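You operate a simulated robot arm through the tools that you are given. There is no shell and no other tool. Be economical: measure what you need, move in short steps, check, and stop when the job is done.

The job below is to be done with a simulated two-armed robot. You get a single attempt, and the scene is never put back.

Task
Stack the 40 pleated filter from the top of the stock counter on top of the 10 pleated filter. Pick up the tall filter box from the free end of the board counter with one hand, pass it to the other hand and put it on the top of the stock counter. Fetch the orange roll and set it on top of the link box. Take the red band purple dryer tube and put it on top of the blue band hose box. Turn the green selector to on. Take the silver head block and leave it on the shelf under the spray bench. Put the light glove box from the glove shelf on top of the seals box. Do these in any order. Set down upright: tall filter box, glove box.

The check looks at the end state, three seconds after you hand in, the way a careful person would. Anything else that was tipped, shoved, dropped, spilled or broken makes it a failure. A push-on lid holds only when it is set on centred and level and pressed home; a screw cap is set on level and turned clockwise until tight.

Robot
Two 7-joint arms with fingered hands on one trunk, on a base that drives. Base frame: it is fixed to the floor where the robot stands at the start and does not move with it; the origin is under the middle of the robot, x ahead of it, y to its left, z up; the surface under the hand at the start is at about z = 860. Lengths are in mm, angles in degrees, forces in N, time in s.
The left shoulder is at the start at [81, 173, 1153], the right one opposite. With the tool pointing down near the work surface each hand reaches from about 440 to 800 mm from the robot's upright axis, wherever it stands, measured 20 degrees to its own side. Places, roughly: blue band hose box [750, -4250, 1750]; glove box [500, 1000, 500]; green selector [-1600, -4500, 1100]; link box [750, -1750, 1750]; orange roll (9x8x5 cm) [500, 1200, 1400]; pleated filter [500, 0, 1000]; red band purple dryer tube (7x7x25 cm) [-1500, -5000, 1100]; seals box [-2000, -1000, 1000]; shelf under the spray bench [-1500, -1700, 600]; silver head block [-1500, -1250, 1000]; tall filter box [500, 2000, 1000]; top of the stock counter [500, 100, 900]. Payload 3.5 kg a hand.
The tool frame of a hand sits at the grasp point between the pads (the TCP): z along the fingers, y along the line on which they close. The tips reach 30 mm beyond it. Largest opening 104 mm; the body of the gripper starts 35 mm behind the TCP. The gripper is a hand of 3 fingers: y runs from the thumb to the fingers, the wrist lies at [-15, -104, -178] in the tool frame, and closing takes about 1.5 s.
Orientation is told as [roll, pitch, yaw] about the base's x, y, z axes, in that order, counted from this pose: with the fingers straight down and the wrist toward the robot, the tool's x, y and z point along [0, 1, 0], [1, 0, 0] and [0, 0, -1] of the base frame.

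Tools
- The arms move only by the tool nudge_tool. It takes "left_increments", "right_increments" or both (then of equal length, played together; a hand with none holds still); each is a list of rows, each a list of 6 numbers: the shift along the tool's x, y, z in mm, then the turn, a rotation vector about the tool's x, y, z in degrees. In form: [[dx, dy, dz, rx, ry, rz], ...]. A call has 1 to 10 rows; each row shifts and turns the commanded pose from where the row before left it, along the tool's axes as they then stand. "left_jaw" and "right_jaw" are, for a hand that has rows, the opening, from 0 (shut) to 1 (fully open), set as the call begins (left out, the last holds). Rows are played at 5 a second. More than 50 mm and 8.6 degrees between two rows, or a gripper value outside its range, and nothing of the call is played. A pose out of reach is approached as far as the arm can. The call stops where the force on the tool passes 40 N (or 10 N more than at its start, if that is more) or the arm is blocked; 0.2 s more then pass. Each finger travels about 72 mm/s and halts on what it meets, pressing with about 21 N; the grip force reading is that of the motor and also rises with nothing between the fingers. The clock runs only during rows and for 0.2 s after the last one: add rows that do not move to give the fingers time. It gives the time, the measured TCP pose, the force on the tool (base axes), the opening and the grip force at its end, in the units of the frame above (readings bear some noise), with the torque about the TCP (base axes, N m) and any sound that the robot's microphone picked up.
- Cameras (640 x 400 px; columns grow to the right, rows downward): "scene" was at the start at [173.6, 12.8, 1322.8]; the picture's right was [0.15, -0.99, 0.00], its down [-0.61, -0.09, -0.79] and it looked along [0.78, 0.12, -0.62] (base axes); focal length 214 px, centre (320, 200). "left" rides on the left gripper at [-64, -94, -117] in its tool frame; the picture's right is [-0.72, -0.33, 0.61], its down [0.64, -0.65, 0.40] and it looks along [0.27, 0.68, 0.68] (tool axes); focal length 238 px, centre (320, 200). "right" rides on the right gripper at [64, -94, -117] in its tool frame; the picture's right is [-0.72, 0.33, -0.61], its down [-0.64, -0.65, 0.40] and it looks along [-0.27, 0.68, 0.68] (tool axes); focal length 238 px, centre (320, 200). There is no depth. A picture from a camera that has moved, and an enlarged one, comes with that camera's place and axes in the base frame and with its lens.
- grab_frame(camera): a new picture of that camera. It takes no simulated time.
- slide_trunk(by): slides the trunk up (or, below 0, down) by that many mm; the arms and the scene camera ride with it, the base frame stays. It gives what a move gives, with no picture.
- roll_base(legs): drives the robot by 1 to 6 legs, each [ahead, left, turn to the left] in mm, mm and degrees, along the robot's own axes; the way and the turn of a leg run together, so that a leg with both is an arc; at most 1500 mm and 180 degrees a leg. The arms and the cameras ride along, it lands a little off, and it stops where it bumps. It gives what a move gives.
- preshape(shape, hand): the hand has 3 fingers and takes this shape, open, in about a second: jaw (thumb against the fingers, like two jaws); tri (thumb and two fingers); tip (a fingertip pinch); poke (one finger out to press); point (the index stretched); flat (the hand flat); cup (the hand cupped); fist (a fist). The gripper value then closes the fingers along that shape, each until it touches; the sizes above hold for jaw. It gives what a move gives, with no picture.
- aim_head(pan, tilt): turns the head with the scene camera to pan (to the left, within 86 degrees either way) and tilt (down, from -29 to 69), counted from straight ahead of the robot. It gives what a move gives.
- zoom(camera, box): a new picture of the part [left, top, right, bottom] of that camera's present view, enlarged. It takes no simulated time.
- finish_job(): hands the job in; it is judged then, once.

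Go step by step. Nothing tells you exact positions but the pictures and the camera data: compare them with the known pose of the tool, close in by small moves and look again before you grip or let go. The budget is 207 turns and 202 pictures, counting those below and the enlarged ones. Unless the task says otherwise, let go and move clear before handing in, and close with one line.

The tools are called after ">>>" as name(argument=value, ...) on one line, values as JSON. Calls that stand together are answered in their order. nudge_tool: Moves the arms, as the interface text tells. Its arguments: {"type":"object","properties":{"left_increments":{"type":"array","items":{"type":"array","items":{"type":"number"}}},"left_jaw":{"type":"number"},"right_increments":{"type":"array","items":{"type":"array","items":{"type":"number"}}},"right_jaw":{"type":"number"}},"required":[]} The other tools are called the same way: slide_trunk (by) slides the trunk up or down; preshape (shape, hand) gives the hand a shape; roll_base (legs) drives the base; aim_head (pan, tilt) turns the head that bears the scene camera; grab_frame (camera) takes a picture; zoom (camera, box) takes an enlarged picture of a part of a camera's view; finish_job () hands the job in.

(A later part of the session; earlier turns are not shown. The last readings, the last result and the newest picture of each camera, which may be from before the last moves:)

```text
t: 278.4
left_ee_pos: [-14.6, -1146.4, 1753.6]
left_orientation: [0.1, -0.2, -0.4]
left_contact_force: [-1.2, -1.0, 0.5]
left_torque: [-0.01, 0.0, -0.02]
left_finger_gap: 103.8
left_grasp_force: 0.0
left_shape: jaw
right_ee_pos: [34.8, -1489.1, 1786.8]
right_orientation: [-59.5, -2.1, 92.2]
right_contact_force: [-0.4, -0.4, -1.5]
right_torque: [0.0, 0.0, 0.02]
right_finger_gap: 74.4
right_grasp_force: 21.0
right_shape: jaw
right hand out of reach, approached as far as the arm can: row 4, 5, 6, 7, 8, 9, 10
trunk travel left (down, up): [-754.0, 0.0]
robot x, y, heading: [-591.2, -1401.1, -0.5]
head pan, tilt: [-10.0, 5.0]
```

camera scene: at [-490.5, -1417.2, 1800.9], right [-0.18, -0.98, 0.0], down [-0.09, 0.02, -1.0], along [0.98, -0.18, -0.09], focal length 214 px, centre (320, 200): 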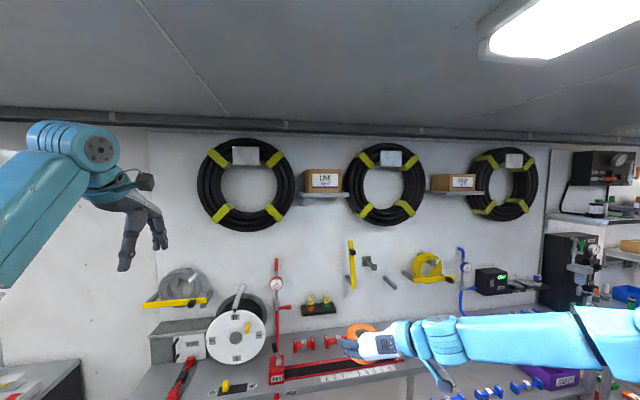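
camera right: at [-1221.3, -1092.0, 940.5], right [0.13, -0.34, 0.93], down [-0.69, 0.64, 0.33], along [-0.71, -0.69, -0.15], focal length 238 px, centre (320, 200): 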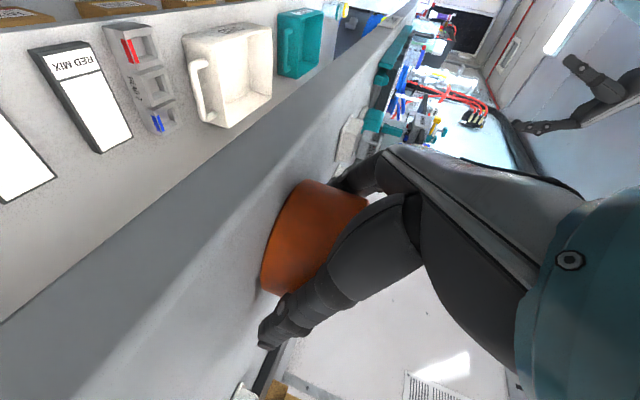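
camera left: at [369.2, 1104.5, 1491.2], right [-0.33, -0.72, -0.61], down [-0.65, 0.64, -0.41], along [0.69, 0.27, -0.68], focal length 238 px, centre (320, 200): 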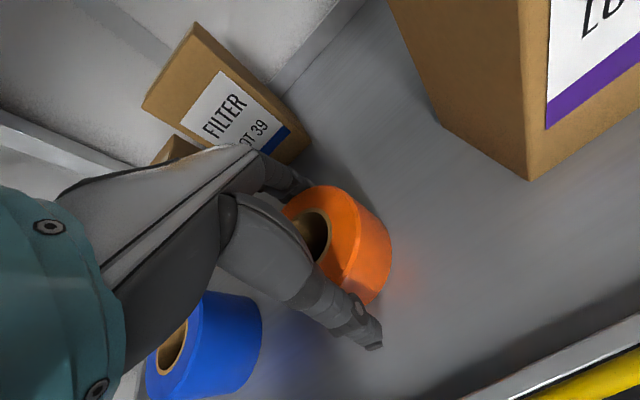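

It stopped at z 1787 (wrist limits). I'll try pulling closer and to the right while raising further.

>>> nudge_tool(right_increments=[[-9.5, -18, -41.3, 0, 0, 0], [-9.5, -18, -41.3, 0, 0, 0], [-9.5, -18, -41.3, 0, 0, 0], [-9.5, -18, -41.3, 0, 0, 0]], right_jaw=0)

>>> grab_frame(camera="scene")

```text
t: 279.4
left_ee_pos: [-15.1, -1147.2, 1753.1]
left_orientation: [0.0, -0.3, -0.5]
left_contact_force: [-0.8, 0.0, 0.7]
left_torque: [-0.04, -0.02, 0.0]
left_finger_gap: 103.9
left_grasp_force: 0.2
left_shape: jaw
right_ee_pos: [-45.1, -1494.1, 1842.1]
right_orientation: [-61.2, -4.6, 94.4]
right_contact_force: [0.6, -0.6, -0.8]
right_torque: [-0.02, -0.01, -0.01]
right_finger_gap: 74.5
right_grasp_force: 20.7
right_shape: jaw
right hand out of reach, approached as far as the arm can: row 1, 2, 3, 4
trunk travel left (down, up): [-754.0, 0.0]
robot x, y, heading: [-588.3, -1400.0, -0.4]
head pan, tilt: [-10.0, 5.0]
```

```text
45 pictures are left
camera scene: at [-492.6, -1416.7, 1883.0], right [-0.18, -0.98, 0.0], down [-0.09, 0.02, -1.0], along [0.98, -0.18, -0.09], focal length 214 px, centre (320, 200)
```

scene: 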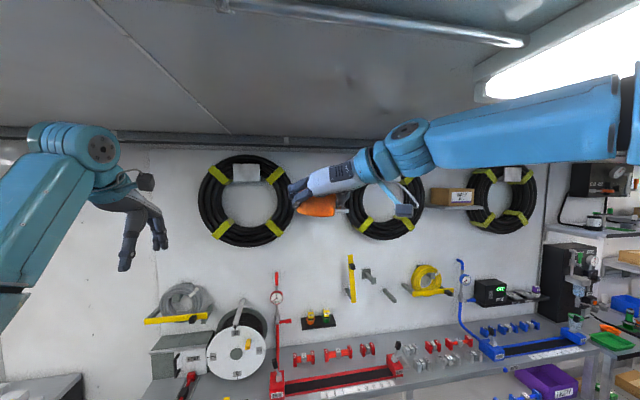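

The wrist limit comes from pointing straight ahead. The roll is round, so I can let the hand point forward-left instead: I'll rotate it back 40° about the vertical, correct the level, and try raising again.

>>> nudge_tool(right_increments=[[0, 0, 0, 2.7, 3.9, -4.9], [0, 0, 0, 6.7, 0, 4.3], [0, 0, 0, 6.7, 0, 4.3], [0, 0, 0, 6.7, 0, 4.3], [0, 0, 0, 6.7, 0, 4.3], [0, 0, 0, 6.7, 0, 4.3], [-25.3, 0, -16.2, 0, 0, 0], [-25.3, 0, -16.2, 0, 0, 0], [0, 0, 0, 0, 0, 0]], right_jaw=0)

```text
t: 281.4
left_ee_pos: [-13.3, -1147.8, 1754.2]
left_orientation: [0.2, -0.1, -0.4]
left_contact_force: [0.3, 0.7, 0.5]
left_torque: [0.0, -0.01, -0.03]
left_finger_gap: 103.9
left_grasp_force: 0.0
left_shape: jaw
right_ee_pos: [-39.2, -1444.8, 1851.9]
right_orientation: [-62.2, -10.6, 84.8]
right_contact_force: [1.0, -1.0, -1.2]
right_torque: [0.0, 0.01, 0.0]
right_finger_gap: 74.6
right_grasp_force: 20.7
right_shape: jaw
right hand out of reach, approached as far as the arm can: row 1, 2, 3, 4, 5, 6, 7, 8
trunk travel left (down, up): [-754.0, 0.0]
robot x, y, heading: [-588.4, -1396.1, -0.4]
head pan, tilt: [-10.0, 5.0]
```

It's stuck at the limit; I'll come down 230 mm into comfortable range, restore level there, then set the new yaw.

>>> nudge_tool(right_increments=[[35, -10, 19, 0, 0, 0], [35, -10, 19, 0, 0, 0], [35, -10, 19, 0, 0, 0], [35, -10, 19, 0, 0, 0], [35, -10, 19, 0, 0, 0], [35, -10, 19, 0, 0, 0], [0, 0, 0, 2.7, 2.5, -5.1], [0, 0, 0, 2.7, 2.4, -5.1], [0, 0, 0, 0, 0, 0]], right_jaw=0)

```text
t: 283.4
left_ee_pos: [-13.7, -1149.4, 1753.3]
left_orientation: [0.1, -0.3, -0.4]
left_contact_force: [0.4, 0.0, -0.1]
left_torque: [0.0, 0.0, 0.02]
left_finger_gap: 103.8
left_grasp_force: 0.0
left_shape: jaw
right_ee_pos: [-40.8, -1464.5, 1604.9]
right_orientation: [-56.6, 2.0, 83.7]
right_contact_force: [0.3, 0.1, -1.1]
right_torque: [0.02, 0.0, 0.02]
right_finger_gap: 74.4
right_grasp_force: 21.4
right_shape: jaw
trunk travel left (down, up): [-754.0, 0.0]
robot x, y, heading: [-589.5, -1398.1, -0.1]
head pan, tilt: [-10.0, 5.0]
```

Level again. Now yaw back 33° here, then raise.

>>> nudge_tool(right_increments=[[0, 0, 0, 6.9, 0, 4.5], [0, 0, 0, 6.9, 0, 4.5], [0, 0, 0, 6.9, 0, 4.5], [0, 0, 0, 6.9, 0, 4.5], [-35.9, 8, -23.7, 0, 0, 0], [-35.9, 8, -23.7, 0, 0, 0], [-35.9, 8, -23.7, 0, 0, 0], [-35.9, 8, -23.7, 0, 0, 0], [-35.9, 8, -23.7, 0, 0, 0], [-35.9, 8, -23.7, 0, 0, 0]], right_jaw=0)

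```text
t: 285.6
left_ee_pos: [-13.4, -1147.2, 1753.0]
left_orientation: [-0.1, -0.1, -0.4]
left_contact_force: [0.2, 0.9, 0.6]
left_torque: [0.01, 0.01, -0.01]
left_finger_gap: 103.8
left_grasp_force: 0.0
left_shape: jaw
right_ee_pos: [-22.0, -1433.0, 1765.4]
right_orientation: [-57.8, 1.8, 50.6]
right_contact_force: [0.7, 0.1, -1.8]
right_torque: [0.04, 0.0, -0.03]
right_finger_gap: 74.5
right_grasp_force: 20.7
right_shape: jaw
right hand out of reach, approached as far as the arm can: row 8, 9, 10
trunk travel left (down, up): [-754.0, 0.0]
robot x, y, heading: [-591.4, -1401.0, -0.5]
head pan, tilt: [-10.0, 5.0]
```

I misjudged the geometry; that hand pose can't get high enough. The natural left-hand pose (yaw 0, tilted ~30° forward) should. I'll test the left arm's reach at that height while it's empty.

>>> nudge_tool(left_increments=[[-10, 0, 0, -7.5, 0, 0], [-10, 0, 0, -7.5, 0, 0], [-10, 0, 0, -7.5, 0, 0], [-10, 0, 0, -7.5, 0, 0], [0, 20, -35, 0, 0, 0], [0, 20, -35, 0, 0, 0], [0, 20, -35, 0, 0, 0], [0, 20, -35, 0, 0, 0], [0, 10, -17, 0, 0, 0]])

>>> nudge_tool(left_increments=[[-20, 35, 20, 0, 0, 0], [-20, 35, 20, 0, 0, 0], [0, 0, 0, 0, 0, 0]])

```text
t: 287.6
left_ee_pos: [-15.0, -1186.7, 1933.9]
left_orientation: [0.1, -30.2, -0.4]
left_contact_force: [0.8, 0.3, 0.6]
left_torque: [0.02, 0.02, 0.02]
left_finger_gap: 103.8
left_grasp_force: 0.0
left_shape: jaw
right_ee_pos: [-22.6, -1432.1, 1765.2]
right_orientation: [-57.8, 1.7, 50.7]
right_contact_force: [-0.1, 0.1, -1.5]
right_torque: [-0.03, 0.03, -0.01]
right_finger_gap: 74.3
right_grasp_force: 21.2
right_shape: jaw
trunk travel left (down, up): [-754.0, 0.0]
robot x, y, heading: [-590.8, -1400.4, -0.4]
head pan, tilt: [-10.0, 5.0]
```

```text
t: 288.4
left_ee_pos: [54.9, -1220.1, 1933.9]
left_orientation: [0.0, -30.3, -0.5]
left_contact_force: [-0.8, 0.0, -0.2]
left_torque: [-0.01, 0.0, -0.03]
left_finger_gap: 104.1
left_grasp_force: 0.0
left_shape: jaw
left hand out of reach, approached as far as the arm can: row 2
right_ee_pos: [-22.3, -1431.4, 1764.9]
right_orientation: [-57.8, 1.8, 50.8]
right_contact_force: [-0.3, 0.8, -1.1]
right_torque: [-0.04, 0.01, 0.01]
right_finger_gap: 74.5
right_grasp_force: 20.5
right_shape: jaw
trunk travel left (down, up): [-754.0, 0.0]
robot x, y, heading: [-590.9, -1399.3, -0.4]
head pan, tilt: [-10.0, 5.0]
```

The left hand reaches z 1934 with a 30° tilt, so it will do the placing. I'll bring the right hand back to its carrying pose, then set the roll on the free part of the stock counter for the left hand to take.

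>>> nudge_tool(right_increments=[[33.8, 0, 21.3, 0, 0, 0], [33.8, 0, 21.3, 0, 0, 0], [33.8, 0, 21.3, -6.6, 0, -4.2], [33.8, 0, 21.3, -6.6, 0, -4.2], [33.8, 0, 21.3, -6.6, 0, -4.2], [33.8, 0, 21.3, -6.6, 0, -4.2], [33.8, 0, 21.3, -6.6, 0, -4.2], [0, -47, 0, 0, 0, 0], [0, -47, 0, 0, 0, 0], [0, -47, 0, 0, 0, 0]], right_jaw=0)

>>> slide_trunk(by=-400)

>>> roll_base(legs=[[0, 1500, 0]])

>>> aim_head(pan=-10, tilt=35)

>>> grab_frame(camera="scene")

```text
t: 290.6
left_ee_pos: [53.5, -1223.2, 1934.3]
left_orientation: [0.1, -30.3, -0.4]
left_contact_force: [-0.2, 0.1, -0.3]
left_torque: [-0.02, 0.01, -0.01]
left_finger_gap: 103.9
left_grasp_force: 0.2
left_shape: jaw
right_ee_pos: [-28.0, -1582.8, 1490.4]
right_orientation: [-56.6, 1.4, 89.9]
right_contact_force: [-0.5, -0.4, -1.3]
right_torque: [0.02, 0.02, 0.02]
right_finger_gap: 74.3
right_grasp_force: 21.1
right_shape: jaw
trunk travel left (down, up): [-754.0, 0.0]
robot x, y, heading: [-590.3, -1402.4, -0.6]
head pan, tilt: [-10.0, 5.0]
```

```text
t: 294.4
left_ee_pos: [53.7, -1222.1, 1534.0]
left_orientation: [0.0, -30.2, -0.4]
left_contact_force: [0.6, -0.6, -1.2]
left_torque: [0.02, -0.01, -0.01]
left_finger_gap: 103.9
left_grasp_force: 0.0
left_shape: jaw
right_ee_pos: [-27.6, -1580.0, 1090.9]
right_orientation: [-56.6, 1.5, 89.8]
right_contact_force: [-0.6, -0.6, -0.8]
right_torque: [-0.02, 0.03, 0.0]
right_finger_gap: 74.1
right_grasp_force: 21.2
right_shape: jaw
trunk travel left (down, up): [-354.0, 400.0]
robot x, y, heading: [-590.9, -1402.6, -0.1]
head pan, tilt: [-10.0, 5.0]
```

```text
t: 302.0
left_ee_pos: [84.5, 295.2, 1534.4]
left_orientation: [0.0, -30.3, -1.8]
left_contact_force: [0.6, -0.6, 0.4]
left_torque: [-0.03, 0.02, -0.02]
left_finger_gap: 104.0
left_grasp_force: 0.1
left_shape: jaw
right_ee_pos: [-5.0, -59.5, 1089.9]
right_orientation: [-56.6, 1.6, 88.5]
right_contact_force: [0.1, 0.3, -1.8]
right_torque: [-0.03, 0.0, -0.01]
right_finger_gap: 74.1
right_grasp_force: 21.1
right_shape: jaw
trunk travel left (down, up): [-354.0, 400.0]
robot x, y, heading: [-563.6, 133.8, -1.5]
head pan, tilt: [-10.0, 5.0]
```

```text
t: 302.9
left_ee_pos: [84.1, 295.6, 1535.0]
left_orientation: [0.0, -30.2, -1.7]
left_contact_force: [-1.2, -0.3, 0.0]
left_torque: [0.0, -0.03, 0.0]
left_finger_gap: 103.8
left_grasp_force: 0.2
left_shape: jaw
right_ee_pos: [-4.8, -60.2, 1090.8]
right_orientation: [-56.6, 1.6, 88.5]
right_contact_force: [-0.3, -0.6, -1.2]
right_torque: [-0.03, 0.03, -0.02]
right_finger_gap: 74.1
right_grasp_force: 20.6
right_shape: jaw
trunk travel left (down, up): [-354.0, 400.0]
robot x, y, heading: [-563.8, 132.5, -1.6]
head pan, tilt: [-10.0, 35.0]
```

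```text
44 pictures are left
camera scene: at [-428.2, 113.5, 1433.5], right [-0.2, -0.98, 0.0], down [-0.56, 0.12, -0.82], along [0.8, -0.17, -0.57], focal length 214 px, centre (320, 200)
```

scene: 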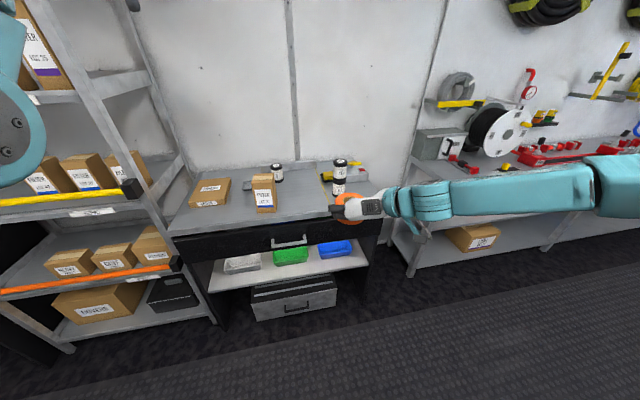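

The tall box, filter stack and LINERS are all in place. I'll drive in and lower the roll between them using the trunk.

>>> roll_base(legs=[[370, 78, 1.6]])

>>> slide_trunk(by=-185)

>>> zoom(camera="scene", box=[220, 100, 460, 280])

```text
t: 305.3
left_ee_pos: [452.6, 386.5, 1534.4]
left_orientation: [0.0, -30.2, -0.3]
left_contact_force: [-0.3, -0.7, 0.1]
left_torque: [-0.01, -0.02, -0.01]
left_finger_gap: 103.7
left_grasp_force: 0.1
left_shape: jaw
right_ee_pos: [372.0, 28.5, 1091.0]
right_orientation: [-56.7, 1.6, 90.0]
right_contact_force: [-0.5, 0.0, -1.8]
right_torque: [-0.03, -0.02, -0.02]
right_finger_gap: 74.0
right_grasp_force: 21.2
right_shape: jaw
trunk travel left (down, up): [-354.0, 400.0]
robot x, y, heading: [-189.1, 206.5, -0.2]
head pan, tilt: [-10.0, 35.0]
```

```text
t: 307.4
left_ee_pos: [451.5, 386.5, 1350.1]
left_orientation: [-0.1, -30.3, -0.3]
left_contact_force: [0.0, -0.4, 0.2]
left_torque: [0.0, -0.04, -0.02]
left_finger_gap: 103.9
left_grasp_force: 0.0
left_shape: jaw
right_ee_pos: [372.1, 27.4, 905.1]
right_orientation: [-56.6, 1.6, 90.0]
right_contact_force: [0.6, 0.6, -0.1]
right_torque: [0.0, 0.04, 0.0]
right_finger_gap: 74.5
right_grasp_force: 21.0
right_shape: jaw
trunk travel left (down, up): [-169.0, 585.0]
robot x, y, heading: [-195.6, 205.4, -0.3]
head pan, tilt: [-10.0, 35.0]
```

```text
2.22 times, centred on (340, 190) of scene
camera zoom: at [22.2, 190.6, 1244.0], right [-0.18, -0.98, 0.0], down [-0.56, 0.1, -0.82], along [0.81, -0.14, -0.57], focal length 477 px, centre (276, 222)
```

zoom: 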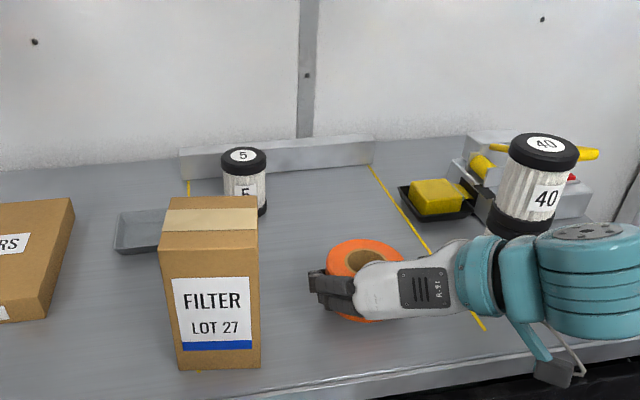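

Clear on both sides. Lowering the last 20 mm gently by arm.

>>> nudge_tool(right_increments=[[4.2, 0, 2.75, 0, 0, 0], [4.2, 0, 2.75, 0, 0, 0], [4.2, 0, 2.75, 0, 0, 0], [3.4, 0, 2.2, 0, 0, 0], [3.4, 0, 2.2, 0, 0, 0], [0, 0, 0, 0, 0, 0]], right_jaw=0)

```text
t: 308.8
left_ee_pos: [451.4, 386.5, 1350.2]
left_orientation: [0.1, -30.2, -0.2]
left_contact_force: [-0.5, 0.0, -0.5]
left_torque: [0.01, 0.0, -0.02]
left_finger_gap: 103.7
left_grasp_force: 0.1
left_shape: jaw
right_ee_pos: [372.1, 28.5, 882.6]
right_orientation: [-56.8, 1.6, 90.0]
right_contact_force: [-0.6, -1.6, 18.8]
right_torque: [0.3, -0.37, -0.04]
right_finger_gap: 73.6
right_grasp_force: 20.7
right_shape: jaw
trunk travel left (down, up): [-169.0, 585.0]
robot x, y, heading: [-190.3, 203.8, -0.5]
head pan, tilt: [-10.0, 35.0]
```

It's down. Opening and backing out.

>>> nudge_tool(right_increments=[[0, 0, 0, 0, 0, 0], [0, 0, 0, 0, 0, 0], [0, 0, 0, 0, 0, 0], [0, 0, 0, 0, 0, 0], [0, 0, 0, 0, 0, 0]], right_jaw=1)

>>> roll_base(legs=[[-160, 0, 0.4]])

>>> slide_trunk(by=130)

>>> nudge_tool(left_increments=[[0, 0, 0, 7.5, 0, 0], [0, 0, 0, 7.5, 0, 0], [0, 0, 0, 7.5, 0, 0], [0, 0, 0, 7.5, 0, 0], [0, 0, 45, 0, 0, 0], [0, 0, 45, 0, 0, 0], [0, 0, 45, 0, 0, 0], [0, 0, 45, 0, 0, 0]], right_increments=[[0, -20, 0, 0, 7, 0], [0, -20, 0, 0, 7, 0], [0, -20, 0, 0, 7, 0], [0, -20, 0, 0, 7, 0], [0, 0, 0, 0, 7, 0], [0, 0, 0, 0, 7, 0], [0, 0, 0, 0, 7, 0], [0, 0, 0, 0, 7, 0]], left_jaw=1)

>>> grab_frame(camera="scene")

```text
t: 310.0
left_ee_pos: [451.8, 385.7, 1350.5]
left_orientation: [0.0, -30.1, -0.2]
left_contact_force: [0.0, -0.3, 0.0]
left_torque: [-0.03, 0.0, -0.02]
left_finger_gap: 103.9
left_grasp_force: 0.1
left_shape: jaw
right_ee_pos: [372.0, 28.5, 882.0]
right_orientation: [-56.3, 1.6, 90.0]
right_contact_force: [0.4, -2.0, 4.6]
right_torque: [0.26, -0.1, -0.09]
right_finger_gap: 102.2
right_grasp_force: 0.1
right_shape: jaw
trunk travel left (down, up): [-169.0, 585.0]
robot x, y, heading: [-191.7, 203.6, -0.2]
head pan, tilt: [-10.0, 35.0]
```

```text
t: 311.4
left_ee_pos: [291.4, 390.1, 1349.7]
left_orientation: [0.0, -30.3, 0.1]
left_contact_force: [-0.5, -0.3, -0.1]
left_torque: [0.01, 0.02, 0.01]
left_finger_gap: 103.8
left_grasp_force: 0.2
left_shape: jaw
right_ee_pos: [213.4, 32.2, 881.9]
right_orientation: [-56.5, 1.7, 90.3]
right_contact_force: [-0.3, 0.8, -0.2]
right_torque: [-0.02, -0.02, 0.0]
right_finger_gap: 103.9
right_grasp_force: 0.0
right_shape: jaw
trunk travel left (down, up): [-169.0, 585.0]
robot x, y, heading: [-352.0, 204.7, 0.1]
head pan, tilt: [-10.0, 35.0]
```

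```text
t: 313.0
left_ee_pos: [292.6, 391.1, 1478.5]
left_orientation: [0.0, -30.1, 0.2]
left_contact_force: [-0.1, 0.5, 0.4]
left_torque: [-0.01, -0.02, 0.01]
left_finger_gap: 103.9
left_grasp_force: 0.0
left_shape: jaw
right_ee_pos: [214.2, 32.7, 1011.2]
right_orientation: [-56.4, 1.6, 90.4]
right_contact_force: [-0.7, -0.1, -0.5]
right_torque: [-0.03, 0.0, 0.0]
right_finger_gap: 103.5
right_grasp_force: 0.1
right_shape: jaw
trunk travel left (down, up): [-299.0, 455.0]
robot x, y, heading: [-348.8, 204.8, 0.1]
head pan, tilt: [-10.0, 35.0]
```

```text
t: 314.8
left_ee_pos: [288.2, 396.3, 1268.8]
left_orientation: [0.0, -8.6, 0.2]
left_contact_force: [0.0, 0.1, -0.5]
left_torque: [-0.02, 0.02, 0.0]
left_finger_gap: 104.0
left_grasp_force: 0.0
left_shape: jaw
left hand out of reach, approached as far as the arm can: row 2, 3, 4
right_ee_pos: [68.4, 141.2, 932.8]
right_orientation: [-11.7, 1.5, 89.7]
right_contact_force: [0.2, -0.5, 1.0]
right_torque: [-0.04, 0.02, 0.01]
right_finger_gap: 103.7
right_grasp_force: 0.1
right_shape: jaw
right hand out of reach, approached as far as the arm can: row 2, 3, 4, 5, 6, 7, 8
trunk travel left (down, up): [-299.0, 455.0]
robot x, y, heading: [-353.3, 204.9, 0.3]
head pan, tilt: [-10.0, 35.0]
```

```text
42 pictures are left
camera scene: at [-195.6, 192.5, 1377.6], right [-0.17, -0.99, 0.0], down [-0.57, 0.1, -0.82], along [0.81, -0.14, -0.57], focal length 214 px, centre (320, 200)
```

scene: 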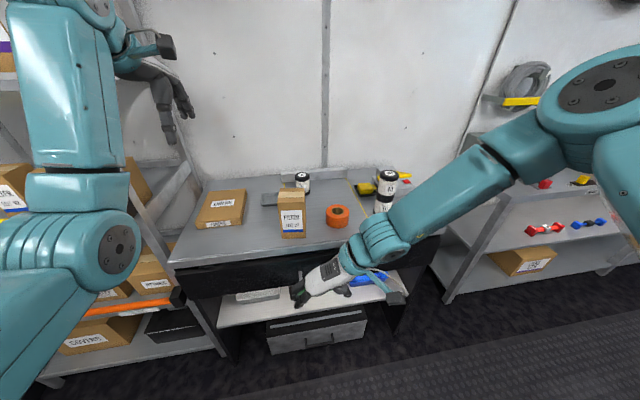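

The roll sits free on the counter. I'll unwind the right wrist to its normal pose and level the left hand.

>>> nudge_tool(right_increments=[[0, -20, 0, 1.7, 0, 8.3], [0, -20, 0, 1.7, 0, 8.3], [0, -20, 0, 1.7, 0, 8.3], [0, 0, 0, 1.7, 0, 8.3], [0, 0, 0, 1.7, 0, 8.3], [0, 0, 0, 1.7, 0, 8.3], [0, 0, 0, 1.7, 0, 8.3], [0, 0, 0, 1.7, 0, 8.3], [0, 0, 0, 1.7, 0, 8.3], [0, 0, 0, 1.7, 0, 8.3]], left_increments=[[0, -15, 0, 4.3, 0, 0], [0, -15, 0, 4.3, 0, 0], [0, -15, 0, 0, 0, 0], [0, 0, 0, 0, 0, 0], [0, 0, 0, 0, 0, 0], [0, 0, 0, 0, 0, 0], [0, 0, 0, 0, 0, 0], [0, 0, 0, 0, 0, 0], [0, 0, 0, 0, 0, 0], [0, 0, 0, 0, 0, 0]])

>>> nudge_tool(right_increments=[[-40, 10, -20, 0, 4, 0], [-40, 10, -20, 0, 4, 0], [-40, 10, -20, 0, 4, 0], [-20, 10, -20, 0, 0, 0], [0, 0, -20, 0, 0, 0]], left_increments=[[-40, 0, 0, 0, 0, 0], [-40, 0, 0, 0, 0, 0], [-40, 0, 0, 0, 0, 0], [-20, 0, 0, 0, 0, 0], [0, 0, 0, 0, 0, 0]])

```text
t: 317.0
left_ee_pos: [241.4, 392.8, 1265.8]
left_orientation: [0.0, 0.1, 0.1]
left_contact_force: [0.1, -0.2, -0.7]
left_torque: [0.0, -0.04, -0.01]
left_finger_gap: 103.7
left_grasp_force: 0.0
left_shape: jaw
right_ee_pos: [59.5, 80.6, 935.4]
right_orientation: [-13.1, 0.6, 5.5]
right_contact_force: [-0.4, -0.8, 1.0]
right_torque: [0.02, -0.01, 0.02]
right_finger_gap: 103.8
right_grasp_force: 0.1
right_shape: jaw
trunk travel left (down, up): [-299.0, 455.0]
robot x, y, heading: [-351.2, 208.7, 0.4]
head pan, tilt: [-10.0, 35.0]
```

```text
t: 318.2
left_ee_pos: [240.9, 251.3, 1264.1]
left_orientation: [0.0, 0.0, 0.0]
left_contact_force: [0.0, 0.2, -0.1]
left_torque: [0.03, 0.0, -0.02]
left_finger_gap: 103.9
left_grasp_force: 0.0
left_shape: jaw
right_ee_pos: [114.9, -42.5, 1052.4]
right_orientation: [-1.0, 0.6, 5.6]
right_contact_force: [-0.3, -0.1, 0.1]
right_torque: [0.01, 0.0, 0.0]
right_finger_gap: 104.0
right_grasp_force: 0.1
right_shape: jaw
trunk travel left (down, up): [-299.0, 455.0]
robot x, y, heading: [-353.4, 204.6, 0.2]
head pan, tilt: [-10.0, 35.0]
```

Now drive so the left hand is above the roll at [379, 28].

>>> roll_base(legs=[[138, -223, -0.2]])

>>> nudge_tool(left_increments=[[0, 0, 45, 0, 0, 0], [0, 0, 45, 0, 0, 0], [0, 0, 45, 0, 0, 0], [0, 0, 45, 0, 0, 0], [0, 0, 45, 0, 0, 0], [0, 0, 45, 0, 0, 0], [0, 0, 30, 0, 0, 0], [0, 0, 0, 0, 0, 0]], left_jaw=1)

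>>> grab_frame(camera="left")

>>> zoom(camera="scene", box=[220, 120, 420, 270])

```text
t: 320.1
left_ee_pos: [380.5, 30.4, 1265.1]
left_orientation: [0.0, 0.0, 0.0]
left_contact_force: [0.4, 0.5, 0.1]
left_torque: [0.03, 0.01, -0.04]
left_finger_gap: 103.8
left_grasp_force: 0.0
left_shape: jaw
right_ee_pos: [254.0, -264.1, 1051.4]
right_orientation: [-1.2, 0.6, 5.6]
right_contact_force: [0.9, -0.7, -0.1]
right_torque: [0.02, 0.02, 0.0]
right_finger_gap: 103.8
right_grasp_force: 0.0
right_shape: jaw
trunk travel left (down, up): [-299.0, 455.0]
robot x, y, heading: [-214.9, -14.6, 0.4]
head pan, tilt: [-10.0, 35.0]
```

```text
t: 321.9
left_ee_pos: [379.2, 30.5, 965.3]
left_orientation: [0.0, 0.1, 0.1]
left_contact_force: [-0.9, 1.1, -0.5]
left_torque: [0.03, -0.01, -0.01]
left_finger_gap: 103.8
left_grasp_force: 0.0
left_shape: jaw
right_ee_pos: [253.9, -263.2, 1052.2]
right_orientation: [-1.1, 0.8, 5.6]
right_contact_force: [1.3, 0.2, 0.4]
right_torque: [-0.01, 0.02, 0.04]
right_finger_gap: 103.9
right_grasp_force: 0.0
right_shape: jaw
trunk travel left (down, up): [-299.0, 455.0]
robot x, y, heading: [-212.1, -14.9, 0.3]
head pan, tilt: [-10.0, 35.0]
```

```text
41 pictures are left
camera left: at [286.0, -33.1, 1081.7], right [-0.33, -0.72, -0.61], down [-0.65, 0.64, -0.4], along [0.68, 0.27, -0.68], focal length 238 px, centre (320, 200)
```

left: 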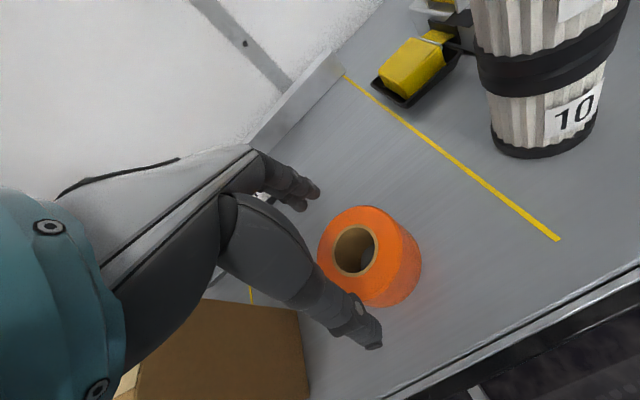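

```text
2.67 times, centred on (320, 195) of scene
camera zoom: at [-57.6, -29.9, 1377.7], right [-0.17, -0.99, 0.0], down [-0.57, 0.1, -0.82], along [0.81, -0.14, -0.57], focal length 572 px, centre (320, 213)
```

zoom: 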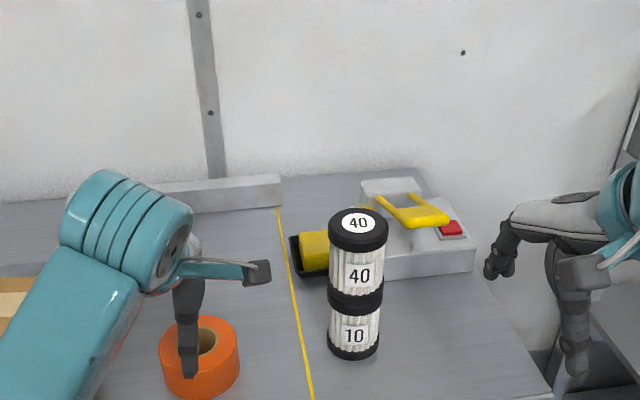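

Roll centre reads [384, 26]. Small shift, descend to z 899, and close.

>>> nudge_tool(left_increments=[[-4, 4, 0, 0, 0, 0], [0, 0, 25, 0, 0, 0], [0, 0, 25, 0, 0, 0], [0, 0, 16, 0, 0, 0], [0, 0, 0, 0, 0, 0]], left_jaw=1)

>>> nudge_tool(left_increments=[[0, 0, 0, 0, 0, 0], [0, 0, 0, 0, 0, 0], [0, 0, 0, 0, 0, 0], [0, 0, 0, 0, 0, 0], [0, 0, 0, 0, 0, 0], [0, 0, 0, 0, 0, 0], [0, 0, -30, 0, 0, 0], [0, 0, -45, 0, 0, 0], [0, 0, -45, 0, 0, 0], [0, 0, -45, 0, 0, 0]], left_jaw=0)

>>> zoom(camera="scene", box=[200, 100, 400, 260])

```text
t: 323.1
left_ee_pos: [383.2, 26.9, 900.1]
left_orientation: [-0.1, 0.0, 0.1]
left_contact_force: [0.1, 0.4, -0.1]
left_torque: [-0.01, 0.0, 0.05]
left_finger_gap: 104.0
left_grasp_force: 0.1
left_shape: jaw
right_ee_pos: [254.3, -264.3, 1051.6]
right_orientation: [-1.2, 0.7, 5.6]
right_contact_force: [-1.0, 0.6, 0.3]
right_torque: [0.01, 0.02, 0.02]
right_finger_gap: 103.9
right_grasp_force: 0.1
right_shape: jaw
trunk travel left (down, up): [-299.0, 455.0]
robot x, y, heading: [-215.3, -16.2, 0.1]
head pan, tilt: [-10.0, 35.0]
```

```text
t: 325.2
left_ee_pos: [382.0, 24.0, 1063.5]
left_orientation: [0.1, 0.1, 0.0]
left_contact_force: [-0.3, 0.1, -1.4]
left_torque: [-0.02, 0.0, -0.02]
left_finger_gap: 83.1
left_grasp_force: 21.4
left_shape: jaw
right_ee_pos: [253.9, -263.0, 1051.5]
right_orientation: [-1.1, 0.8, 5.6]
right_contact_force: [1.0, -0.2, -0.2]
right_torque: [-0.01, -0.02, -0.04]
right_finger_gap: 103.9
right_grasp_force: 0.2
right_shape: jaw
trunk travel left (down, up): [-299.0, 455.0]
robot x, y, heading: [-210.4, -14.1, 0.0]
head pan, tilt: [-10.0, 35.0]
```

```text
2.50 times, centred on (300, 180) of scene
camera zoom: at [-57.7, -30.2, 1377.7], right [-0.17, -0.99, 0.0], down [-0.57, 0.1, -0.82], along [0.81, -0.14, -0.57], focal length 536 px, centre (370, 250)
```

zoom: 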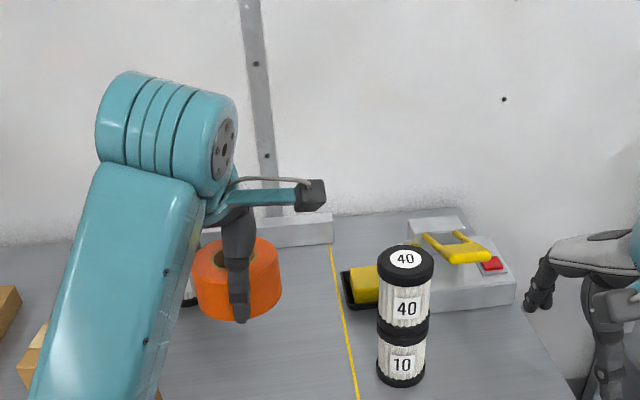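

The left hand has the roll. Back out and drive to the LINK box, trunk to the top.

>>> roll_base(legs=[[-380, 0, 0], [0, -1500, 0], [0, -270, 0]])

>>> slide_trunk(by=400)

>>> slide_trunk(by=55)

>>> nudge_tool(left_increments=[[12, 0, -40, 0, 0, 0], [12, 0, -40, 0, 0, 0], [12, 0, -40, 0, 0, 0], [12, 0, -40, 0, 0, 0], [12, 0, -40, 0, 0, 0], [12, 0, -40, 0, 0, 0], [12, 0, -40, -6.2, 0, 0], [12, 0, -40, -6.2, 0, 0], [12, 0, -40, -6.2, 0, 0], [0, 0, -40, -6.2, 0, 0]], left_jaw=0)

>>> aim_head(pan=5, tilt=5)

>>> grab_frame(camera="scene")

```text
t: 336.3
left_ee_pos: [0.6, -1766.7, 1062.9]
left_orientation: [0.1, 0.1, -0.2]
left_contact_force: [-0.3, 0.6, -1.5]
left_torque: [-0.01, -0.02, 0.01]
left_finger_gap: 82.8
left_grasp_force: 21.3
left_shape: jaw
right_ee_pos: [-130.4, -2055.5, 1052.1]
right_orientation: [-1.1, 0.7, 5.3]
right_contact_force: [-0.4, 0.9, -0.6]
right_torque: [-0.01, 0.04, -0.01]
right_finger_gap: 103.4
right_grasp_force: 0.0
right_shape: jaw
trunk travel left (down, up): [-299.0, 455.0]
robot x, y, heading: [-594.8, -1803.3, -0.0]
head pan, tilt: [-10.0, 35.0]
```

```text
t: 340.1
left_ee_pos: [0.5, -1766.6, 1463.0]
left_orientation: [0.1, 0.2, -0.2]
left_contact_force: [-0.1, -0.2, -1.2]
left_torque: [0.0, 0.02, 0.02]
left_finger_gap: 82.7
left_grasp_force: 21.3
left_shape: jaw
right_ee_pos: [-131.2, -2055.0, 1452.9]
right_orientation: [-1.2, 0.7, 5.4]
right_contact_force: [0.1, -1.0, -0.6]
right_torque: [0.0, -0.02, -0.01]
right_finger_gap: 103.7
right_grasp_force: 0.1
right_shape: jaw
trunk travel left (down, up): [-699.0, 55.0]
robot x, y, heading: [-596.1, -1804.1, -0.1]
head pan, tilt: [-10.0, 35.0]
```

```text
t: 341.1
left_ee_pos: [1.1, -1765.5, 1517.6]
left_orientation: [0.0, 0.2, -0.1]
left_contact_force: [-0.4, 0.2, -1.7]
left_torque: [-0.03, 0.0, 0.02]
left_finger_gap: 82.8
left_grasp_force: 21.0
left_shape: jaw
right_ee_pos: [-129.7, -2054.8, 1506.1]
right_orientation: [-1.1, 0.8, 5.3]
right_contact_force: [0.7, -0.8, 0.4]
right_torque: [0.02, 0.0, 0.01]
right_finger_gap: 104.0
right_grasp_force: 0.0
right_shape: jaw
trunk travel left (down, up): [-754.0, 0.0]
robot x, y, heading: [-596.8, -1803.6, -0.4]
head pan, tilt: [-10.0, 35.0]
```

```text
t: 343.3
left_ee_pos: [-25.0, -1657.9, 1913.8]
left_orientation: [0.2, -24.8, -0.1]
left_contact_force: [-0.6, 0.0, -1.0]
left_torque: [0.01, 0.01, 0.03]
left_finger_gap: 82.6
left_grasp_force: 20.8
left_shape: jaw
right_ee_pos: [-131.8, -2054.6, 1507.3]
right_orientation: [-1.1, 0.7, 5.3]
right_contact_force: [-0.7, 0.1, -0.2]
right_torque: [-0.03, -0.02, 0.0]
right_finger_gap: 103.9
right_grasp_force: 0.1
right_shape: jaw
trunk travel left (down, up): [-754.0, 0.0]
robot x, y, heading: [-596.9, -1802.6, 0.2]
head pan, tilt: [-10.0, 35.0]
```

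```text
t: 344.2
left_ee_pos: [-24.3, -1657.9, 1912.6]
left_orientation: [-0.1, -24.7, -0.1]
left_contact_force: [-1.3, -0.8, -0.3]
left_torque: [0.02, 0.0, -0.03]
left_finger_gap: 82.7
left_grasp_force: 21.0
left_shape: jaw
right_ee_pos: [-130.4, -2054.4, 1506.9]
right_orientation: [-1.0, 0.7, 5.4]
right_contact_force: [-0.1, -0.2, -0.4]
right_torque: [0.0, 0.0, 0.03]
right_finger_gap: 103.9
right_grasp_force: 0.1
right_shape: jaw
trunk travel left (down, up): [-754.0, 0.0]
robot x, y, heading: [-599.6, -1801.9, -0.1]
head pan, tilt: [5.0, 5.0]
```

```text
38 pictures are left
camera scene: at [-495.0, -1794.9, 1882.8], right [0.09, -1.0, 0.0], down [-0.09, -0.01, -1.0], along [0.99, 0.08, -0.09], focal length 214 px, centre (320, 200)
```

scene: 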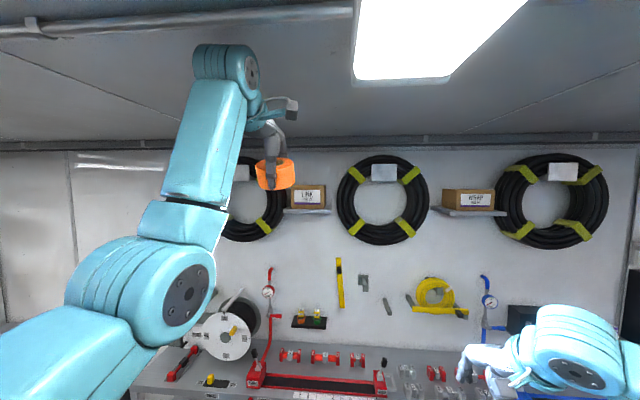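

Good. Zoom on the LINK box to measure its top.

>>> zoom(camera="scene", box=[250, 150, 350, 230])

```text
5.00 times, centred on (300, 190) of scene
camera zoom: at [-495.0, -1794.9, 1882.8], right [0.09, -1.0, 0.0], down [-0.09, -0.01, -1.0], along [0.99, 0.08, -0.09], focal length 1072 px, centre (420, 250)
```

zoom: 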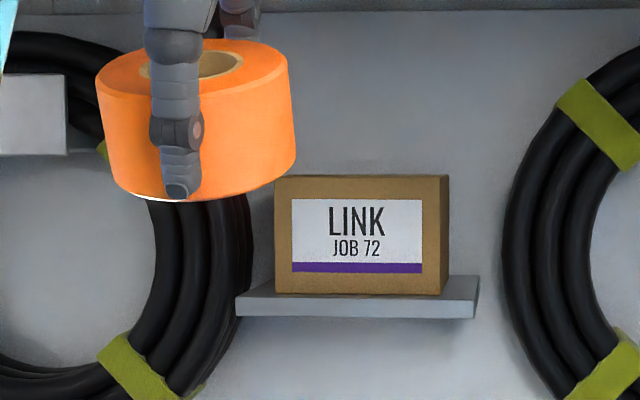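

LINK box: x 583–745, y -1727…-1559, top z≈1860. I'll lift the roll slightly, extend, and drive in.

>>> nudge_tool(left_increments=[[6, 30, -4, 0, 0, 0], [6, 30, 2, 0, 0, 0], [0, 0, 0, 0, 0, 0]], left_jaw=0)

>>> roll_base(legs=[[540, 0, 0.2]])

>>> grab_frame(camera="left")

>>> grab_frame(camera="scene")

```text
t: 345.0
left_ee_pos: [19.9, -1645.4, 1932.9]
left_orientation: [-0.1, -24.7, -0.1]
left_contact_force: [0.1, 0.5, -1.4]
left_torque: [-0.02, -0.01, -0.04]
left_finger_gap: 82.4
left_grasp_force: 20.7
left_shape: jaw
left hand out of reach, approached as far as the arm can: row 2
right_ee_pos: [-130.6, -2054.2, 1506.5]
right_orientation: [-1.1, 0.7, 5.3]
right_contact_force: [-0.6, 0.8, 0.0]
right_torque: [-0.01, -0.01, 0.02]
right_finger_gap: 103.9
right_grasp_force: 0.0
right_shape: jaw
trunk travel left (down, up): [-754.0, 0.0]
robot x, y, heading: [-594.1, -1804.3, -0.1]
head pan, tilt: [5.0, 5.0]
```

```text
t: 348.2
left_ee_pos: [570.8, -1639.4, 1933.0]
left_orientation: [0.0, -24.9, 0.4]
left_contact_force: [-0.2, 0.0, -0.4]
left_torque: [0.02, 0.01, -0.02]
left_finger_gap: 82.4
left_grasp_force: 20.6
left_shape: jaw
right_ee_pos: [424.9, -2050.2, 1507.7]
right_orientation: [-1.2, 0.6, 5.8]
right_contact_force: [0.1, -0.2, 0.6]
right_torque: [0.01, 0.01, -0.02]
right_finger_gap: 103.9
right_grasp_force: 0.0
right_shape: jaw
trunk travel left (down, up): [-754.0, 0.0]
robot x, y, heading: [-43.3, -1801.4, 0.4]
head pan, tilt: [5.0, 5.0]
```

```text
36 pictures are left
camera left: at [437.7, -1704.3, 2000.2], right [-0.04, -0.72, -0.69], down [-0.43, 0.64, -0.64], along [0.9, 0.27, -0.33], focal length 238 px, centre (320, 200)
```

left: 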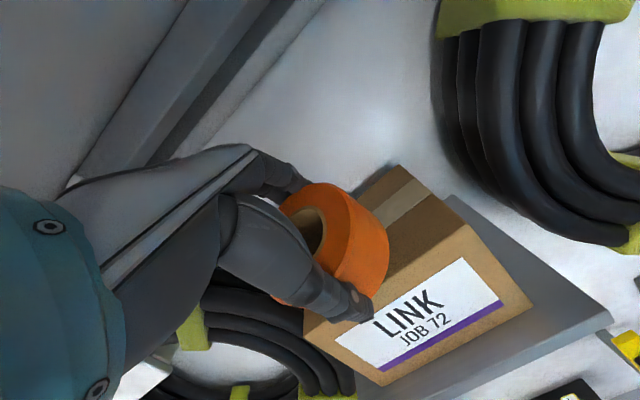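

```text
35 pictures are left
camera scene: at [56.6, -1792.7, 1883.0], right [0.09, -1.0, 0.0], down [-0.09, -0.01, -1.0], along [0.99, 0.09, -0.09], focal length 214 px, centre (320, 200)
```

scene: 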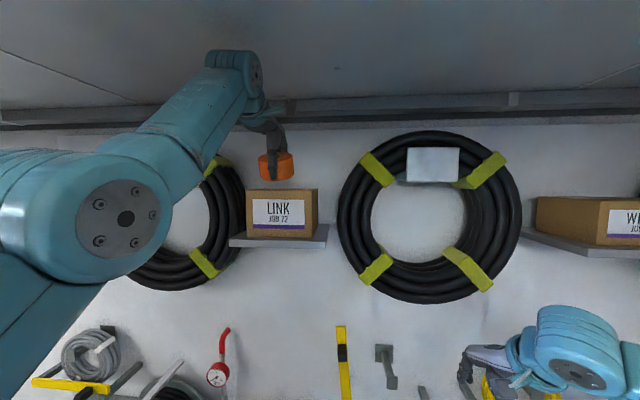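

The box top is x 578–724. I need 70 mm more; rolling forward slowly.

>>> roll_base(legs=[[70, 0, -0.4]])

>>> nudge_tool(left_increments=[[0, -4.2, 9, 0, 0, 0], [0, -1.3, 2.8, 0, 0, 0], [0, -1.3, 2.8, 0, 0, 0], [0, -1.3, 2.8, 0, 0, 0], [0, -1.3, 2.8, 0, 0, 0], [0, 0, 0, 0, 0, 0]], left_jaw=0)

>>> zoom(camera="scene", box=[190, 90, 350, 260])

```text
t: 349.2
left_ee_pos: [632.2, -1644.4, 1936.1]
left_orientation: [0.0, -25.1, 0.0]
left_contact_force: [-1.6, 1.2, -0.5]
left_torque: [0.0, 0.01, 0.01]
left_finger_gap: 82.5
left_grasp_force: 21.2
left_shape: jaw
right_ee_pos: [484.9, -2051.6, 1508.8]
right_orientation: [-1.1, 0.4, 5.4]
right_contact_force: [-0.7, 0.8, -0.3]
right_torque: [0.0, -0.05, 0.01]
right_finger_gap: 103.8
right_grasp_force: 0.0
right_shape: jaw
trunk travel left (down, up): [-754.0, 0.0]
robot x, y, heading: [23.8, -1798.7, 0.2]
head pan, tilt: [5.0, 5.0]
```

```text
t: 350.6
left_ee_pos: [643.6, -1643.3, 1912.0]
left_orientation: [0.1, -24.8, -0.1]
left_contact_force: [-0.8, -0.4, 2.2]
left_torque: [0.01, 0.09, 0.02]
left_finger_gap: 82.3
left_grasp_force: 21.3
left_shape: jaw
right_ee_pos: [493.4, -2051.3, 1507.4]
right_orientation: [-1.1, 0.7, 5.4]
right_contact_force: [0.2, -0.4, -0.1]
right_torque: [0.0, -0.03, 0.01]
right_finger_gap: 103.9
right_grasp_force: 0.1
right_shape: jaw
trunk travel left (down, up): [-754.0, 0.0]
robot x, y, heading: [25.0, -1801.9, 0.2]
head pan, tilt: [5.0, 5.0]
```

```text
2.35 times, centred on (270, 175) of scene
camera zoom: at [128.1, -1793.4, 1882.9], right [0.09, -1.0, 0.0], down [-0.09, -0.01, -1.0], along [0.99, 0.09, -0.09], focal length 505 px, centre (438, 259)
```

zoom: 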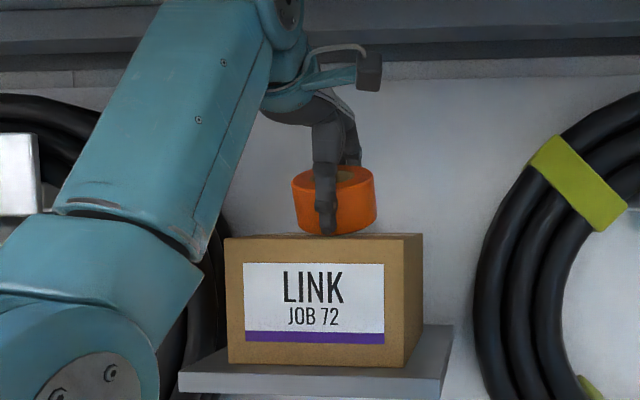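

Touching. I'll try to flatten the tilt somewhat before letting go.

>>> nudge_tool(left_increments=[[0, 4, 1, 5, 0, 0], [0, 4, 1, 5, 0, 0], [0, 0, 0, 0, 0, 0]], left_jaw=0)

>>> zoom(camera="scene", box=[220, 120, 340, 240])

```text
t: 351.4
left_ee_pos: [627.4, -1641.9, 1903.9]
left_orientation: [-0.1, -16.2, -0.1]
left_contact_force: [-2.4, -1.3, 6.9]
left_torque: [-0.06, 0.39, 0.09]
left_finger_gap: 81.7
left_grasp_force: 21.1
left_shape: jaw
left hand out of reach, approached as far as the arm can: row 1, 2
right_ee_pos: [491.2, -2052.7, 1506.7]
right_orientation: [-1.1, 0.7, 5.3]
right_contact_force: [-0.7, 0.0, 1.2]
right_torque: [0.0, 0.03, 0.0]
right_finger_gap: 104.0
right_grasp_force: 0.0
right_shape: jaw
trunk travel left (down, up): [-754.0, 0.0]
robot x, y, heading: [26.0, -1798.9, -0.1]
head pan, tilt: [5.0, 5.0]
stopped in row 3 (left hand): the force on the tool passed its limit at 41 N (the readings are from after the stop); the commanded pose is now the measured one
```

```text
3.33 times, centred on (280, 180) of scene
camera zoom: at [126.0, -1793.1, 1882.8], right [0.09, -1.0, 0.0], down [-0.09, -0.01, -1.0], along [0.99, 0.09, -0.09], focal length 715 px, centre (453, 267)
```

zoom: 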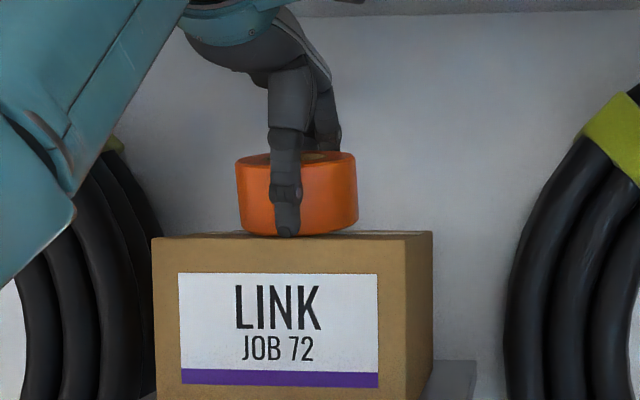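

Nearly flat and resting on the box. Releasing.

>>> nudge_tool(left_increments=[[0, 0, 0, 0, 0, 0], [0, 0, 0, 0, 0, 0], [0, 0, 0, 0, 0, 0], [0, 0, 0, 0, 0, 0], [0, 0, 0, 0, 0, 0]], left_jaw=1)

>>> zoom(camera="scene", box=[220, 120, 340, 240])

```text
t: 352.6
left_ee_pos: [627.2, -1642.4, 1904.5]
left_orientation: [-0.1, -16.2, 0.0]
left_contact_force: [2.3, 0.1, 13.2]
left_torque: [-0.1, 0.57, 0.03]
left_finger_gap: 99.6
left_grasp_force: 0.0
left_shape: jaw
right_ee_pos: [492.7, -2052.8, 1507.9]
right_orientation: [-1.1, 0.6, 5.4]
right_contact_force: [0.1, -0.3, 0.6]
right_torque: [0.0, 0.0, 0.01]
right_finger_gap: 103.7
right_grasp_force: 0.1
right_shape: jaw
trunk travel left (down, up): [-754.0, 0.0]
robot x, y, heading: [24.4, -1801.8, -0.1]
head pan, tilt: [5.0, 5.0]
```

```text
3.33 times, centred on (280, 180) of scene
camera zoom: at [126.5, -1794.0, 1883.0], right [0.09, -1.0, 0.0], down [-0.09, -0.01, -1.0], along [0.99, 0.09, -0.09], focal length 715 px, centre (453, 267)
```

zoom: 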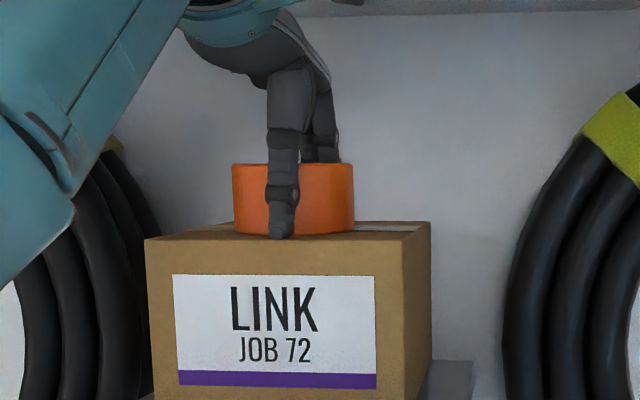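

The roll lies flat on the LINK box. I'll ease the hand up with a bit more tilt so the fingers clear the roll, then check.

>>> nudge_tool(left_increments=[[0, 4.1, -14.4, 0, 0, 0], [0, 3, -11, -3, 0, 0], [0, 2, -12, -3, 0, 0], [0, 2, -12, -3, 0, 0], [0, 0, 0, 0, 0, 0]], left_jaw=1)

>>> zoom(camera="scene", box=[220, 120, 340, 240])

```text
t: 353.8
left_ee_pos: [615.6, -1640.3, 1945.8]
left_orientation: [-0.1, -25.1, -0.1]
left_contact_force: [-0.7, 0.2, -0.8]
left_torque: [-0.02, -0.02, 0.01]
left_finger_gap: 103.6
left_grasp_force: 0.1
left_shape: jaw
left hand out of reach, approached as far as the arm can: row 1
right_ee_pos: [492.7, -2051.7, 1507.4]
right_orientation: [-1.1, 0.7, 5.4]
right_contact_force: [-1.0, 0.2, -0.4]
right_torque: [-0.03, -0.01, 0.0]
right_finger_gap: 103.7
right_grasp_force: 0.0
right_shape: jaw
trunk travel left (down, up): [-754.0, 0.0]
robot x, y, heading: [28.7, -1799.0, 0.0]
head pan, tilt: [5.0, 5.0]
```

```text
3.33 times, centred on (280, 180) of scene
camera zoom: at [127.3, -1793.3, 1882.9], right [0.09, -1.0, 0.0], down [-0.09, -0.01, -1.0], along [0.99, 0.09, -0.09], focal length 715 px, centre (453, 267)
```

zoom: 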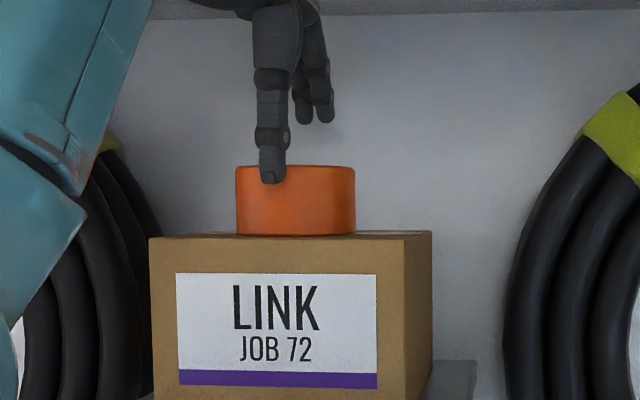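

Free and clear; the roll is done. Backing out, lowering the trunk and turning to look down the aisle.

>>> roll_base(legs=[[-560, 0, 0], [0, 0, -90]])

>>> slide_trunk(by=-400)

>>> aim_head(pan=0, tilt=12)

>>> grab_frame(camera="scene")

```text
t: 358.6
left_ee_pos: [85.9, -1888.2, 1952.4]
left_orientation: [-3.5, -25.7, -25.4]
left_contact_force: [-0.2, -0.1, -0.7]
left_torque: [0.03, 0.02, -0.01]
left_finger_gap: 103.8
left_grasp_force: 0.0
left_shape: jaw
right_ee_pos: [-235.9, -2223.8, 1510.4]
right_orientation: [-1.7, 0.7, -23.3]
right_contact_force: [0.8, -0.8, 0.7]
right_torque: [0.03, 0.01, -0.03]
right_finger_gap: 104.1
right_grasp_force: 0.1
right_shape: jaw
trunk travel left (down, up): [-754.0, 0.0]
robot x, y, heading: [-531.6, -1795.3, -28.8]
head pan, tilt: [5.0, 5.0]
stopped in leg 2: the robot was blocked; the commanded pose is now the measured one
```

```text
t: 362.5
left_ee_pos: [73.9, -1919.0, 1553.9]
left_orientation: [-2.1, -25.7, -26.7]
left_contact_force: [-0.2, -0.3, 0.1]
left_torque: [-0.03, -0.01, 0.02]
left_finger_gap: 103.8
left_grasp_force: 0.0
left_shape: jaw
right_ee_pos: [-242.2, -2240.8, 1107.1]
right_orientation: [-1.1, 0.6, -23.4]
right_contact_force: [-0.1, 0.6, -1.5]
right_torque: [0.0, 0.0, -0.01]
right_finger_gap: 103.8
right_grasp_force: 0.1
right_shape: jaw
trunk travel left (down, up): [-354.0, 400.0]
robot x, y, heading: [-530.2, -1794.9, -28.9]
head pan, tilt: [5.0, 5.0]
```

```text
t: 363.1
left_ee_pos: [73.4, -1920.5, 1553.0]
left_orientation: [-2.0, -25.6, -26.7]
left_contact_force: [0.6, -0.2, 0.5]
left_torque: [0.0, 0.0, 0.0]
left_finger_gap: 103.6
left_grasp_force: 0.1
left_shape: jaw
right_ee_pos: [-242.6, -2240.3, 1107.6]
right_orientation: [-1.1, 0.7, -23.5]
right_contact_force: [-0.1, -0.1, -0.4]
right_torque: [0.0, 0.02, -0.01]
right_finger_gap: 103.9
right_grasp_force: 0.0
right_shape: jaw
trunk travel left (down, up): [-354.0, 400.0]
robot x, y, heading: [-528.1, -1794.1, -29.0]
head pan, tilt: [0.0, 12.0]
```

```text
30 pictures are left
camera scene: at [-404.5, -1866.4, 1470.4], right [-0.48, -0.88, 0.0], down [-0.18, 0.1, -0.98], along [0.86, -0.47, -0.21], focal length 214 px, centre (320, 200)
```

scene: 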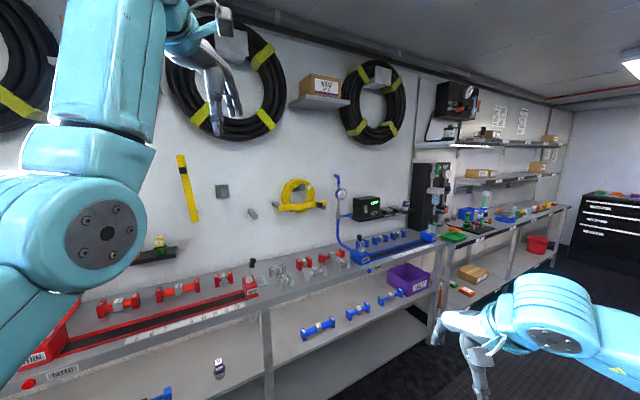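

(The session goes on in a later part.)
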